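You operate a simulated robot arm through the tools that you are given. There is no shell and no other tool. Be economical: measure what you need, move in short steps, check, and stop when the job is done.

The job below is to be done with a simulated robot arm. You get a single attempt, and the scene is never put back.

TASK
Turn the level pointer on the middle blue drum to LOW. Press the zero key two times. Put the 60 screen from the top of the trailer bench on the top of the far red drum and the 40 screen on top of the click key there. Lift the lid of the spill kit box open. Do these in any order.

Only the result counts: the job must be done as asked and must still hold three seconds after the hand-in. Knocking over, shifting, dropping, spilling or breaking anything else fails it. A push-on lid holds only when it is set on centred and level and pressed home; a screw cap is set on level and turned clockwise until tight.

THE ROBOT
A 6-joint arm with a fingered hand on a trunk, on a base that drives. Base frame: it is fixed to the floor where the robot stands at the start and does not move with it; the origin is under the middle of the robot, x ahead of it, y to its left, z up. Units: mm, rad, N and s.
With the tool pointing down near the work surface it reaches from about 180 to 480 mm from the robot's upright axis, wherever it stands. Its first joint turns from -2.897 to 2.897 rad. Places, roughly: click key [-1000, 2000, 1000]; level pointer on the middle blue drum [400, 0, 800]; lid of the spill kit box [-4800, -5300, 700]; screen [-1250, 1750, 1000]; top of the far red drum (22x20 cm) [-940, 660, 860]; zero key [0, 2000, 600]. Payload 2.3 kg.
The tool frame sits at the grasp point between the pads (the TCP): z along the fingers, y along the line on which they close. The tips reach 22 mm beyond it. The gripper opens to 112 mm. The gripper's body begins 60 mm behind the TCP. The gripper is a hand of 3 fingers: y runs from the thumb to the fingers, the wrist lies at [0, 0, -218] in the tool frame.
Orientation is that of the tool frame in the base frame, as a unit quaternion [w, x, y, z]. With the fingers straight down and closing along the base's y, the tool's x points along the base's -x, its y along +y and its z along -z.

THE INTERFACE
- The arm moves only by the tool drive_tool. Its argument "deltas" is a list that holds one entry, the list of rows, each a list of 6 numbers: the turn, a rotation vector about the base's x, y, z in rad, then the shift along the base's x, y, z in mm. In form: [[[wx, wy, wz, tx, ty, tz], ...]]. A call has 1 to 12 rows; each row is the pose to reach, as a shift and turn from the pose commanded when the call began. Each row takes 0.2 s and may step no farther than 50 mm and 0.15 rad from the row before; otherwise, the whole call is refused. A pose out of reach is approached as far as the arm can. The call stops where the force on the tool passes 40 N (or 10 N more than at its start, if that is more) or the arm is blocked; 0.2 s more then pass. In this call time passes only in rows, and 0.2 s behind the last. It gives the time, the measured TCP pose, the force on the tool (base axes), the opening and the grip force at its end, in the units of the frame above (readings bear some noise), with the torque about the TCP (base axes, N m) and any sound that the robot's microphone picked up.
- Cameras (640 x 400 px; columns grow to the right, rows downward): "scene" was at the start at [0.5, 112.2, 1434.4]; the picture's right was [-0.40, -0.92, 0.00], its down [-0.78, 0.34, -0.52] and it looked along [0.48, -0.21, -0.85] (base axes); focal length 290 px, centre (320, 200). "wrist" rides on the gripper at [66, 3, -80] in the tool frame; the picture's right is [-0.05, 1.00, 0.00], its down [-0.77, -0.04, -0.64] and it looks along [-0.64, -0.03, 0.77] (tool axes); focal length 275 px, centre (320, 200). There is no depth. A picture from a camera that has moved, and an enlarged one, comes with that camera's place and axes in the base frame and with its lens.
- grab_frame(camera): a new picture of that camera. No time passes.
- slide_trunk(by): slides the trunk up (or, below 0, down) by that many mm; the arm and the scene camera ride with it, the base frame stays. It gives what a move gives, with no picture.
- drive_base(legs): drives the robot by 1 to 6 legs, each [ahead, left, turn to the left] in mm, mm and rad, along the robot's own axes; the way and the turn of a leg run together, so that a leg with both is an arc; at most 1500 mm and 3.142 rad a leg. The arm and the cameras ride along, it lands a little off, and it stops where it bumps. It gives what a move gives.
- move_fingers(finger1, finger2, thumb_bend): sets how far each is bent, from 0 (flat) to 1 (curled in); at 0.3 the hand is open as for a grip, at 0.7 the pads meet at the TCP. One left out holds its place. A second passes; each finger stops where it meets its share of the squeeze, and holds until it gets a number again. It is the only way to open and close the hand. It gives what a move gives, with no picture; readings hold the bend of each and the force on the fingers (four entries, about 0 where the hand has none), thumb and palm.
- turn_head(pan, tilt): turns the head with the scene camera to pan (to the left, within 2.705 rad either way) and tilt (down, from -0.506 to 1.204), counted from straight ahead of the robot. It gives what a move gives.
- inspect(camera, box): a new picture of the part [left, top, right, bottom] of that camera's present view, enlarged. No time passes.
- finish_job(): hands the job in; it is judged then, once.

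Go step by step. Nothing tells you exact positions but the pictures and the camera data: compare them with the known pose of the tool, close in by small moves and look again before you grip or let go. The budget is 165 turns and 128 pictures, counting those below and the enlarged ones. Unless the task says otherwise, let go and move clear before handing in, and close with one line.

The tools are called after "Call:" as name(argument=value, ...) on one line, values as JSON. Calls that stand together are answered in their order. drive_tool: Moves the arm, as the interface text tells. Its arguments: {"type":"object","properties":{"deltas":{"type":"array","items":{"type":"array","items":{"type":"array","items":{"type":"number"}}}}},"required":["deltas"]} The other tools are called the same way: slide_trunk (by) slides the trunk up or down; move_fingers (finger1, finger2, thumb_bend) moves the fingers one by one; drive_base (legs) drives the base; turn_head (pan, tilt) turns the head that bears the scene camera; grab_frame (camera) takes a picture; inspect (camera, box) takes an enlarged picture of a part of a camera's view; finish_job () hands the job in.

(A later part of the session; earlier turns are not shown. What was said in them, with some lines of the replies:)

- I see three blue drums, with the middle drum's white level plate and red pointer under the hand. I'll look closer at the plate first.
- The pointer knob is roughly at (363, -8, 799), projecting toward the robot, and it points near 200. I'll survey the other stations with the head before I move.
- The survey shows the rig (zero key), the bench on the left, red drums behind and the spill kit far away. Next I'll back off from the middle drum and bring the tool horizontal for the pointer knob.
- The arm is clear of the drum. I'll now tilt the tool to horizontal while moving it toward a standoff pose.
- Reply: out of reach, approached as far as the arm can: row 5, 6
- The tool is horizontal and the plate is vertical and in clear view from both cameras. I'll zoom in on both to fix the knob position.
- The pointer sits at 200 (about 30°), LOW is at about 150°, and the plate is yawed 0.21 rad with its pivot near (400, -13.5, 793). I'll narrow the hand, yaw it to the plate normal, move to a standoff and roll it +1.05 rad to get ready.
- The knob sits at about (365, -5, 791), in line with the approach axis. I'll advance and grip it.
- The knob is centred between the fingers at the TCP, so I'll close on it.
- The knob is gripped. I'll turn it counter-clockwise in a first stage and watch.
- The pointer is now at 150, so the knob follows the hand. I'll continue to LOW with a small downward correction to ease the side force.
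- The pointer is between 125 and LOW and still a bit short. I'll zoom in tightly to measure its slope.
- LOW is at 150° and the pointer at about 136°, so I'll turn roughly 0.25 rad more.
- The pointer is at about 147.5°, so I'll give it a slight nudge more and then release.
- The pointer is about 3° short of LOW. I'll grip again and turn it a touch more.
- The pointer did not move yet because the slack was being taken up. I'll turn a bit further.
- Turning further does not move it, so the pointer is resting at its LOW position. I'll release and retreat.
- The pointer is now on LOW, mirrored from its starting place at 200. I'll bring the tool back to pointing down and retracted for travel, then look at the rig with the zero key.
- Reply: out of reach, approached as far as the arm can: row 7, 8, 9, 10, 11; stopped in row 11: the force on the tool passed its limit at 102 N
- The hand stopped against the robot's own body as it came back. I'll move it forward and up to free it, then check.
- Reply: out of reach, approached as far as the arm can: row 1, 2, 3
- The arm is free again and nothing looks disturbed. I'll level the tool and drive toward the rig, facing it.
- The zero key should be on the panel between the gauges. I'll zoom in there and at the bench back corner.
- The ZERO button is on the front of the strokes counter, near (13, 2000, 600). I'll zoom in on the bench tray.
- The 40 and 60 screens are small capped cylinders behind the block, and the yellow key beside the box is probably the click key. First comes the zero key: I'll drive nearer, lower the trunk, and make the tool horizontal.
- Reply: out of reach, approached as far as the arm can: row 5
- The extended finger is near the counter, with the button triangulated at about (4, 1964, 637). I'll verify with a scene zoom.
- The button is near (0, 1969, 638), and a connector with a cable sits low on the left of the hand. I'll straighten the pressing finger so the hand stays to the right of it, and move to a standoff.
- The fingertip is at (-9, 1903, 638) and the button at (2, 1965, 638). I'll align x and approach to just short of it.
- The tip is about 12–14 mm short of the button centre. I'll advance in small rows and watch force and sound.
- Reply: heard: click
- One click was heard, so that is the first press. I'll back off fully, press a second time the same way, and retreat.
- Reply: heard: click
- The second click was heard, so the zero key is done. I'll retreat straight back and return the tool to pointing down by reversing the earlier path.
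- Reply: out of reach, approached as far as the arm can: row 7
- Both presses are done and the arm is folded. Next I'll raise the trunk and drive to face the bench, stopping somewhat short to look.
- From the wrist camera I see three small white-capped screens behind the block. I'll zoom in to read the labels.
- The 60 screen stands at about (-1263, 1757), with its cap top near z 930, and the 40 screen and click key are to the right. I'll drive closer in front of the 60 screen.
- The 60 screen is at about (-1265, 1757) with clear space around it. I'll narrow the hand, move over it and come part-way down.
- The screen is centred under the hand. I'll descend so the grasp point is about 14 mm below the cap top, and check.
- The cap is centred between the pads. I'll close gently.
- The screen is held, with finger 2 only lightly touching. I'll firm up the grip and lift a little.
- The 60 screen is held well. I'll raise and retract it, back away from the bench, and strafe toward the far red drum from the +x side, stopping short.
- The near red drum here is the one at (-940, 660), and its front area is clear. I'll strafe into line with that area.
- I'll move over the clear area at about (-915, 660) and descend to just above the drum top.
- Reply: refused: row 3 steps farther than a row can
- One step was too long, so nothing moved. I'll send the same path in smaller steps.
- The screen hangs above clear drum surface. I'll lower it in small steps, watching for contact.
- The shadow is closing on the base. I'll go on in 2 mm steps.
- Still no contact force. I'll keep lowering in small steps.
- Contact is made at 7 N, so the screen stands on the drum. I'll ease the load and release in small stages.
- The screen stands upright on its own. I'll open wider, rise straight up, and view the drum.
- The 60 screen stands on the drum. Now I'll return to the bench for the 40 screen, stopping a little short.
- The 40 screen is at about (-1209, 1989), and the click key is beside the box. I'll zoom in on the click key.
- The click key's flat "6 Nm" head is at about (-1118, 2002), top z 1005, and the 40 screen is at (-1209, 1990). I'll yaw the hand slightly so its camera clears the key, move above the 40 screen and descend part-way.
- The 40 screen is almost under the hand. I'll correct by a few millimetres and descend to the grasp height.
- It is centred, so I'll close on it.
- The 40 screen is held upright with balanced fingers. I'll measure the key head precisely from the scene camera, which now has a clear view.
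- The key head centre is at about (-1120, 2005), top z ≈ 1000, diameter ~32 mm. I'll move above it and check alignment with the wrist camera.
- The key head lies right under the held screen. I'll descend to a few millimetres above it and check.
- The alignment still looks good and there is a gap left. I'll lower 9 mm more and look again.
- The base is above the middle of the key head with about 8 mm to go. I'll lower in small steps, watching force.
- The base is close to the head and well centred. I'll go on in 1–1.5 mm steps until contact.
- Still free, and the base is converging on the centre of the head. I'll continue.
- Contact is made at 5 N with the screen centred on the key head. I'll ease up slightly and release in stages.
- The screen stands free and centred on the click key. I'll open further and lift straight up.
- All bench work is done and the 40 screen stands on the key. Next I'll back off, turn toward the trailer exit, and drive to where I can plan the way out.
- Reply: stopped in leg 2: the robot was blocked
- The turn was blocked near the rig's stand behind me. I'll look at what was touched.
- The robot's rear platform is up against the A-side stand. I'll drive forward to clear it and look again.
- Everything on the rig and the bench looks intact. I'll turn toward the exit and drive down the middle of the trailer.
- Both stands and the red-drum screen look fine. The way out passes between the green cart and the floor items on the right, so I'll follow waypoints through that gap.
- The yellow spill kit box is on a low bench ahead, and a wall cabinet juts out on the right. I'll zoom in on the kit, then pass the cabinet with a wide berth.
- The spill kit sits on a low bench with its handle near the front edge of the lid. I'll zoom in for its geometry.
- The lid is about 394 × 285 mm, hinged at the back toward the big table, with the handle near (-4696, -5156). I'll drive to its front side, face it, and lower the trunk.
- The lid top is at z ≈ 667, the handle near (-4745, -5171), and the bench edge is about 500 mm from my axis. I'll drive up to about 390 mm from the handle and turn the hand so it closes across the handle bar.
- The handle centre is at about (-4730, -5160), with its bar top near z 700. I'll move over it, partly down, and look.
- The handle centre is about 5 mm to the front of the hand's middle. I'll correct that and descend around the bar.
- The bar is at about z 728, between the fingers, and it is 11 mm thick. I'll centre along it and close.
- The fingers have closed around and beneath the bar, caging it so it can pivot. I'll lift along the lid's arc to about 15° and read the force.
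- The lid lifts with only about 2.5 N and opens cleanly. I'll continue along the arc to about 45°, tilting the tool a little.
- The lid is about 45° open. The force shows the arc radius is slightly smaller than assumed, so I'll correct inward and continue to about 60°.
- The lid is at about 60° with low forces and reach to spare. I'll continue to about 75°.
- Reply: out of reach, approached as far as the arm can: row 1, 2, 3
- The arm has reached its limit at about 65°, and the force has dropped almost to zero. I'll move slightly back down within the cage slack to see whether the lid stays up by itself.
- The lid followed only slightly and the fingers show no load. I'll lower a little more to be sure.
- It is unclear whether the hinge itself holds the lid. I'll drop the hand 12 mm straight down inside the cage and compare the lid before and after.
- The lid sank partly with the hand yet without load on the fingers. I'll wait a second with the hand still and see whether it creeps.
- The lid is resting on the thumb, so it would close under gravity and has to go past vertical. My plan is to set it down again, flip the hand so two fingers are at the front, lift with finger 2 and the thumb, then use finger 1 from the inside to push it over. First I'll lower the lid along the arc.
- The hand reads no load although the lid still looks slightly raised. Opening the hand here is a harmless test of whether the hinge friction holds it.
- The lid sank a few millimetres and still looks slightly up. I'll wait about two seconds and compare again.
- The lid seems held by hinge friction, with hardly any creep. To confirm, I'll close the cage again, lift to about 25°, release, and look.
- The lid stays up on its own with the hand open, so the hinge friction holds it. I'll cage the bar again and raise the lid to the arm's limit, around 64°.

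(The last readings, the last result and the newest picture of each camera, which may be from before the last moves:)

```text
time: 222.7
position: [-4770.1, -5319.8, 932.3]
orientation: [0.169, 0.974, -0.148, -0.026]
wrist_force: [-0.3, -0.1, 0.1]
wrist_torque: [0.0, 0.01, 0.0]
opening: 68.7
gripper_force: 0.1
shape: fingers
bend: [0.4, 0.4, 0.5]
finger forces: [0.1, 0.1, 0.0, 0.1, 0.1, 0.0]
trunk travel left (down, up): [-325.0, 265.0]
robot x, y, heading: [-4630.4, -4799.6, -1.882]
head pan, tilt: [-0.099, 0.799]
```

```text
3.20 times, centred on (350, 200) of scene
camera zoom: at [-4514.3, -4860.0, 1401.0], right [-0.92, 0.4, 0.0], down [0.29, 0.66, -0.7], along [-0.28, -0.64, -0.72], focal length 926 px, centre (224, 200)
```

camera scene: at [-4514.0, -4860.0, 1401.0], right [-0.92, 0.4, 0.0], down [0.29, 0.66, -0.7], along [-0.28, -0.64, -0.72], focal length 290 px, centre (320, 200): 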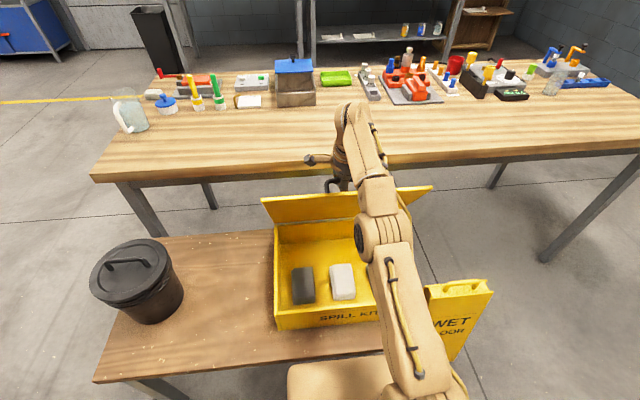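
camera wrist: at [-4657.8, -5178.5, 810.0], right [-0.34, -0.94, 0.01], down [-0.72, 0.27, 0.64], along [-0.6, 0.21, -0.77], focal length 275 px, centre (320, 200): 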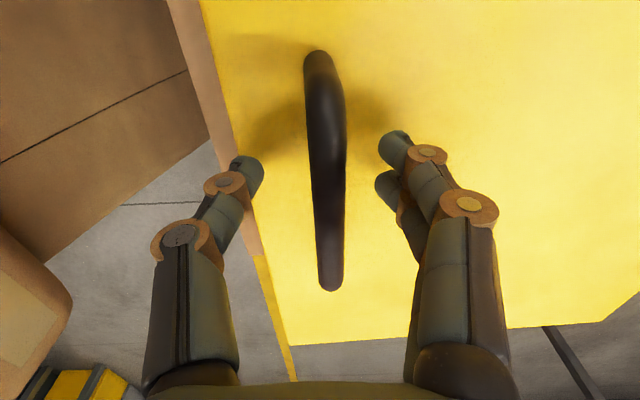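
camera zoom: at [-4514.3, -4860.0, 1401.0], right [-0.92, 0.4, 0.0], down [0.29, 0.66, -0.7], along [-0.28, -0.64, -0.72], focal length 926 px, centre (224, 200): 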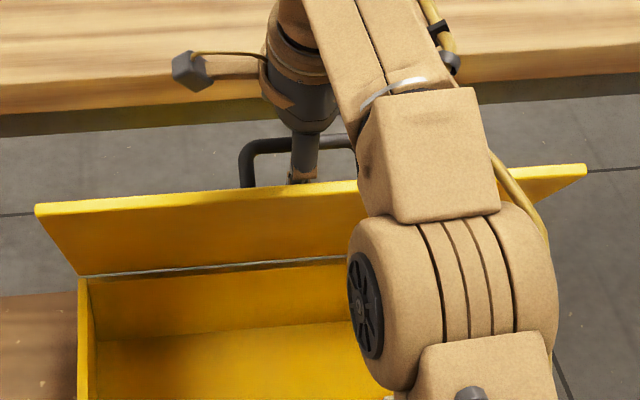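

The lid holds at about 61° with the hand off it. I'll withdraw the hand upward and toward me, clear of the handle and the lid edge.

Call:
drive_tool(deltas=[[[0, 0, 0, 3.8, 12.4, 38], [0, 0, 0, 7.6, 24.8, 76], [0, 0, 0, 8.6, 30, 90], [0.096, -0.029, 0, 17, 66, 92], [0.191, -0.059, 0, 25, 106, 90], [0.325, -0.1, 0, 32, 146, 85]]])

Call:
drive_tool(deltas=[[[0, 0, 0.143, 0, 5, -5], [0, 0, 0.286, 0, 10, -10], [0, 0, 0.429, 0, 15, -15], [0, 0, 0.571, 0, 20, -20], [0, 0, 0.714, 0, 25, -25], [0, 0, 0.857, 0, 30, -30], [0, 0, 1.0, 0, 35, -35], [0, 0, 1.143, 0, 40, -40], [0, 0, 1.285, 0, 45, -45], [0, 0, 1.428, 0, 50, -50], [0, 0, 1.571, 0, 55, -55]]])

Call:
move_fingers(finger1=0.7, finger2=0.7, thumb_bend=0.7)

Call:
grab_frame(camera="scene")

```text
time: 224.1
position: [-4737.6, -5175.2, 1018.8]
orientation: [0.006, 0.989, -0.149, 0.0]
wrist_force: [-0.2, 0.0, -1.1]
wrist_torque: [-0.02, 0.0, 0.01]
opening: 69.4
gripper_force: 0.1
shape: fingers
bend: [0.4, 0.4, 0.5]
finger forces: [0.1, 0.0, 0.1, 0.0, 0.1, 0.1]
out of reach, approached as far as the arm can: row 2, 3, 5
trunk travel left (down, up): [-325.0, 265.0]
robot x, y, heading: [-4632.3, -4800.1, -1.884]
head pan, tilt: [-0.099, 0.799]
```

```text
time: 226.5
position: [-4737.8, -5120.2, 962.6]
orientation: [0.003, 0.804, 0.595, 0.002]
wrist_force: [0.0, -0.4, -0.5]
wrist_torque: [0.01, 0.0, -0.01]
opening: 69.4
gripper_force: 0.0
shape: fingers
bend: [0.4, 0.4, 0.5]
finger forces: [0.1, 0.0, 0.0, 0.0, 0.0, 0.0]
trunk travel left (down, up): [-325.0, 265.0]
robot x, y, heading: [-4634.0, -4797.9, -1.883]
head pan, tilt: [-0.099, 0.799]
```

```text
time: 227.5
position: [-4738.2, -5120.1, 962.0]
orientation: [0.002, 0.805, 0.594, 0.003]
wrist_force: [-0.3, -0.5, 0.7]
wrist_torque: [-0.02, 0.0, 0.04]
opening: 2.9
gripper_force: 0.2
shape: fingers
bend: [0.7, 0.7, 0.7]
finger forces: [0.0, 0.0, 0.0, 0.0, 0.1, 0.0]
trunk travel left (down, up): [-325.0, 265.0]
robot x, y, heading: [-4634.1, -4797.6, -1.88]
head pan, tilt: [-0.099, 0.799]
```

```text
6 pictures are left
camera scene: at [-4514.3, -4860.0, 1401.0], right [-0.92, 0.4, 0.0], down [0.29, 0.66, -0.7], along [-0.28, -0.64, -0.72], focal length 290 px, centre (320, 200)
```

scene: 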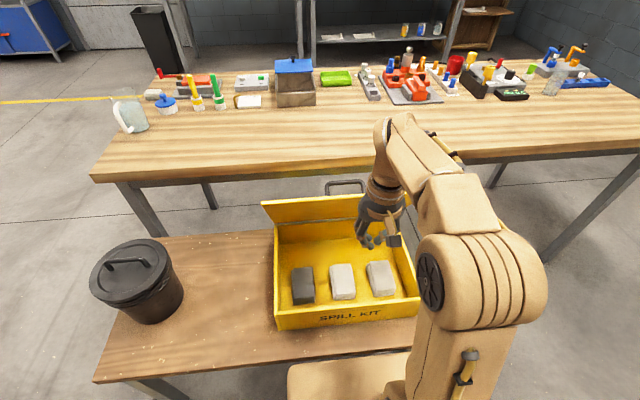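

The lid has not moved in five seconds, so the hinge holds. I'll now tilt the closed hand to horizontal and push the lid further open from the inside.

Call:
drive_tool(deltas=[[[-0.136, 0.043, 0, -3.6, -11.3, -9.3], [-0.272, 0.087, 0, -7.2, -22.6, -18.6], [-0.408, 0.13, 0, -10.8, -33.9, -27.9], [-0.544, 0.174, 0, -14.4, -45.2, -37.2], [-0.68, 0.217, 0, -18, -56.5, -46.5], [-0.817, 0.26, 0, -21.6, -67.8, -55.8], [-0.953, 0.304, 0, -25.2, -79.1, -65.1], [-1.089, 0.347, 0, -28.8, -90.4, -74.4], [-1.225, 0.391, 0, -32.4, -101.7, -83.7], [-1.361, 0.434, 0, -36, -113, -93], [-1.45, 0.463, 0, -39.6, -124.3, -100]]])

Call:
grab_frame(camera="scene")

```text
time: 229.9
position: [-4778.0, -5244.7, 861.8]
orientation: [0.406, 0.581, 0.432, -0.557]
wrist_force: [-0.1, 0.4, -0.2]
wrist_torque: [0.03, -0.05, -0.01]
opening: 2.2
gripper_force: 0.1
shape: fingers
bend: [0.7, 0.7, 0.7]
finger forces: [0.0, 0.0, 0.0, 0.0, 0.0, 0.1]
out of reach, approached as far as the arm can: row 8, 9
trunk travel left (down, up): [-325.0, 265.0]
robot x, y, heading: [-4631.7, -4798.5, -1.879]
head pan, tilt: [-0.099, 0.799]
```

```text
5 pictures are left
camera scene: at [-4514.4, -4860.3, 1401.0], right [-0.92, 0.4, 0.0], down [0.29, 0.66, -0.7], along [-0.28, -0.64, -0.72], focal length 290 px, centre (320, 200)
```

scene: 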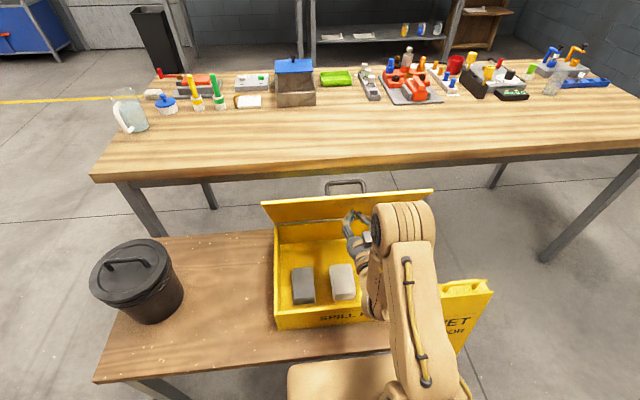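

The closed hand is just in front of the lid's inner face. I'll push toward the hinge side in steady steps.

Call:
drive_tool(deltas=[[[0, 0, 0, -5.9, -19.1, 2], [0, 0, 0, -11.7, -38.2, 4], [0, 0, 0, -17.6, -57.4, 6], [0, 0, 0, -23.4, -76.5, 8], [0, 0, 0, -29.3, -95.6, 10], [0, 0, 0, -35.2, -114.7, 12]]])

Call:
grab_frame(camera="scene")

```text
time: 231.3
position: [-4812.5, -5358.8, 874.8]
orientation: [0.406, 0.581, 0.431, -0.558]
wrist_force: [-1.0, 1.2, -0.2]
wrist_torque: [-0.02, 0.03, 0.01]
opening: 2.9
gripper_force: 0.8
shape: fingers
bend: [0.7, 0.71, 0.7]
finger forces: [0.0, 0.9, 0.0, 0.0, 0.0, 0.0]
trunk travel left (down, up): [-325.0, 265.0]
robot x, y, heading: [-4631.9, -4798.8, -1.877]
head pan, tilt: [-0.099, 0.799]
```

```text
4 pictures are left
camera scene: at [-4514.3, -4859.8, 1401.0], right [-0.92, 0.4, 0.0], down [0.29, 0.66, -0.7], along [-0.28, -0.64, -0.72], focal length 290 px, centre (320, 200)
```

scene: 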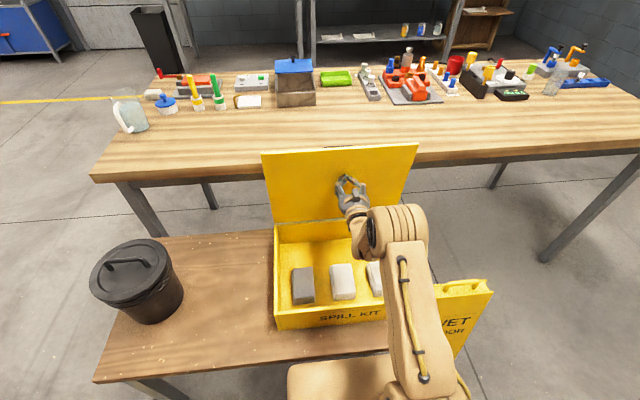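

The lid is near vertical with tiny forces. I'll give it a little more push so it leans past vertical, then retreat.

Call:
drive_tool(deltas=[[[0, 0, 0, -2.9, -9.6, 2], [0, 0, 0, -5.9, -19.1, 4], [0, 0, 0, -7.3, -23.9, 5]]])

Call:
drive_tool(deltas=[[[0, 0, 0, 6, 19, 0], [0, 0, 0, 17, 57, 0], [0, 0, 0, 29, 95, 0], [0, 0, 0, 40, 130, 0], [0, 0, 0, 43, 140, 0]]])

Call:
grab_frame(camera="scene")

```text
time: 232.1
position: [-4820.2, -5383.0, 879.4]
orientation: [0.405, 0.582, 0.431, -0.558]
wrist_force: [-0.4, 1.0, 0.4]
wrist_torque: [0.02, -0.03, -0.04]
opening: 2.3
gripper_force: 0.4
shape: fingers
bend: [0.7, 0.7, 0.7]
finger forces: [0.0, 0.3, 0.0, 0.0, 0.5, 0.0]
trunk travel left (down, up): [-325.0, 265.0]
robot x, y, heading: [-4629.2, -4795.5, -1.882]
head pan, tilt: [-0.099, 0.799]
```

```text
time: 233.3
position: [-4777.0, -5241.9, 880.0]
orientation: [0.407, 0.581, 0.432, -0.557]
wrist_force: [0.4, 0.8, 0.6]
wrist_torque: [-0.01, -0.02, 0.01]
opening: 2.6
gripper_force: 0.1
shape: fingers
bend: [0.7, 0.7, 0.7]
finger forces: [0.0, 0.0, 0.0, 0.0, 0.0, 0.1]
trunk travel left (down, up): [-325.0, 265.0]
robot x, y, heading: [-4637.0, -4798.7, -1.88]
head pan, tilt: [-0.099, 0.799]
```

```text
3 pictures are left
camera scene: at [-4514.3, -4860.0, 1401.0], right [-0.92, 0.4, 0.0], down [0.29, 0.66, -0.7], along [-0.28, -0.64, -0.72], focal length 290 px, centre (320, 200)
```

scene: 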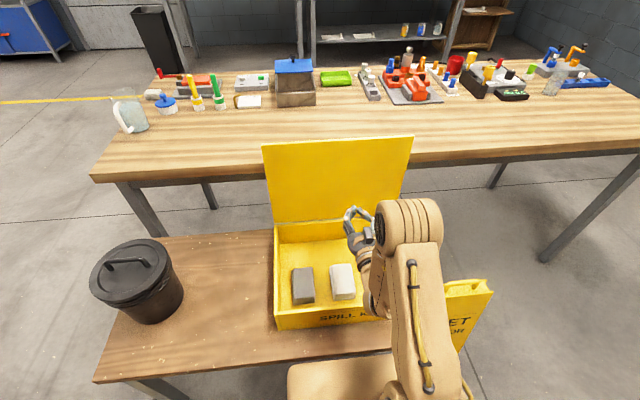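

The lid stands open past vertical and stays there. I'll back the robot straight away from the box and take a final look.

Call:
drive_base(legs=[[-350, 0, 0]])

Call:
grab_frame(camera="scene")

```text
time: 235.6
position: [-4670.5, -4910.8, 880.9]
orientation: [0.406, 0.581, 0.431, -0.558]
wrist_force: [0.0, 0.3, -0.9]
wrist_torque: [0.01, 0.0, -0.01]
opening: 2.4
gripper_force: 0.1
shape: fingers
bend: [0.7, 0.7, 0.7]
finger forces: [0.1, 0.0, 0.0, 0.0, 0.0, 0.0]
trunk travel left (down, up): [-325.0, 265.0]
robot x, y, heading: [-4527.4, -4470.0, -1.881]
head pan, tilt: [-0.099, 0.799]
```

```text
2 pictures are left
camera scene: at [-4408.0, -4529.1, 1401.0], right [-0.92, 0.4, 0.0], down [0.29, 0.66, -0.7], along [-0.28, -0.64, -0.72], focal length 290 px, centre (320, 200)
```

scene: 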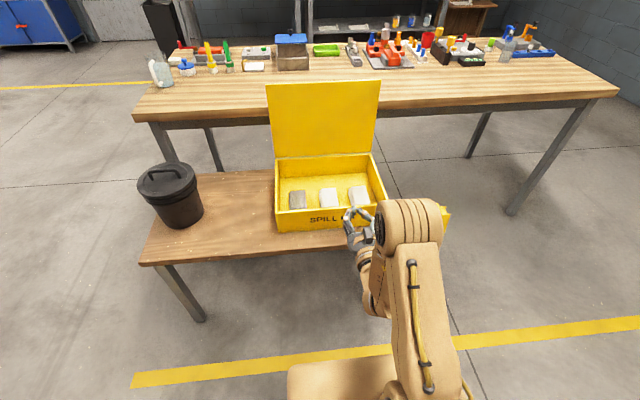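

The lid is fully open and steady, the hand is clear, and every part of the job is done. I'll hand it in.

Call:
finish_job()

```text
The job is handed in.
```

The job is handed in: the pointer is on LOW, the zero key clicked twice, the 60 screen is on the far red drum, the 40 screen is on the click key, and the spill kit lid stands open; the base bumped once near the rig's A-side stand, and I saw nothing moved there.
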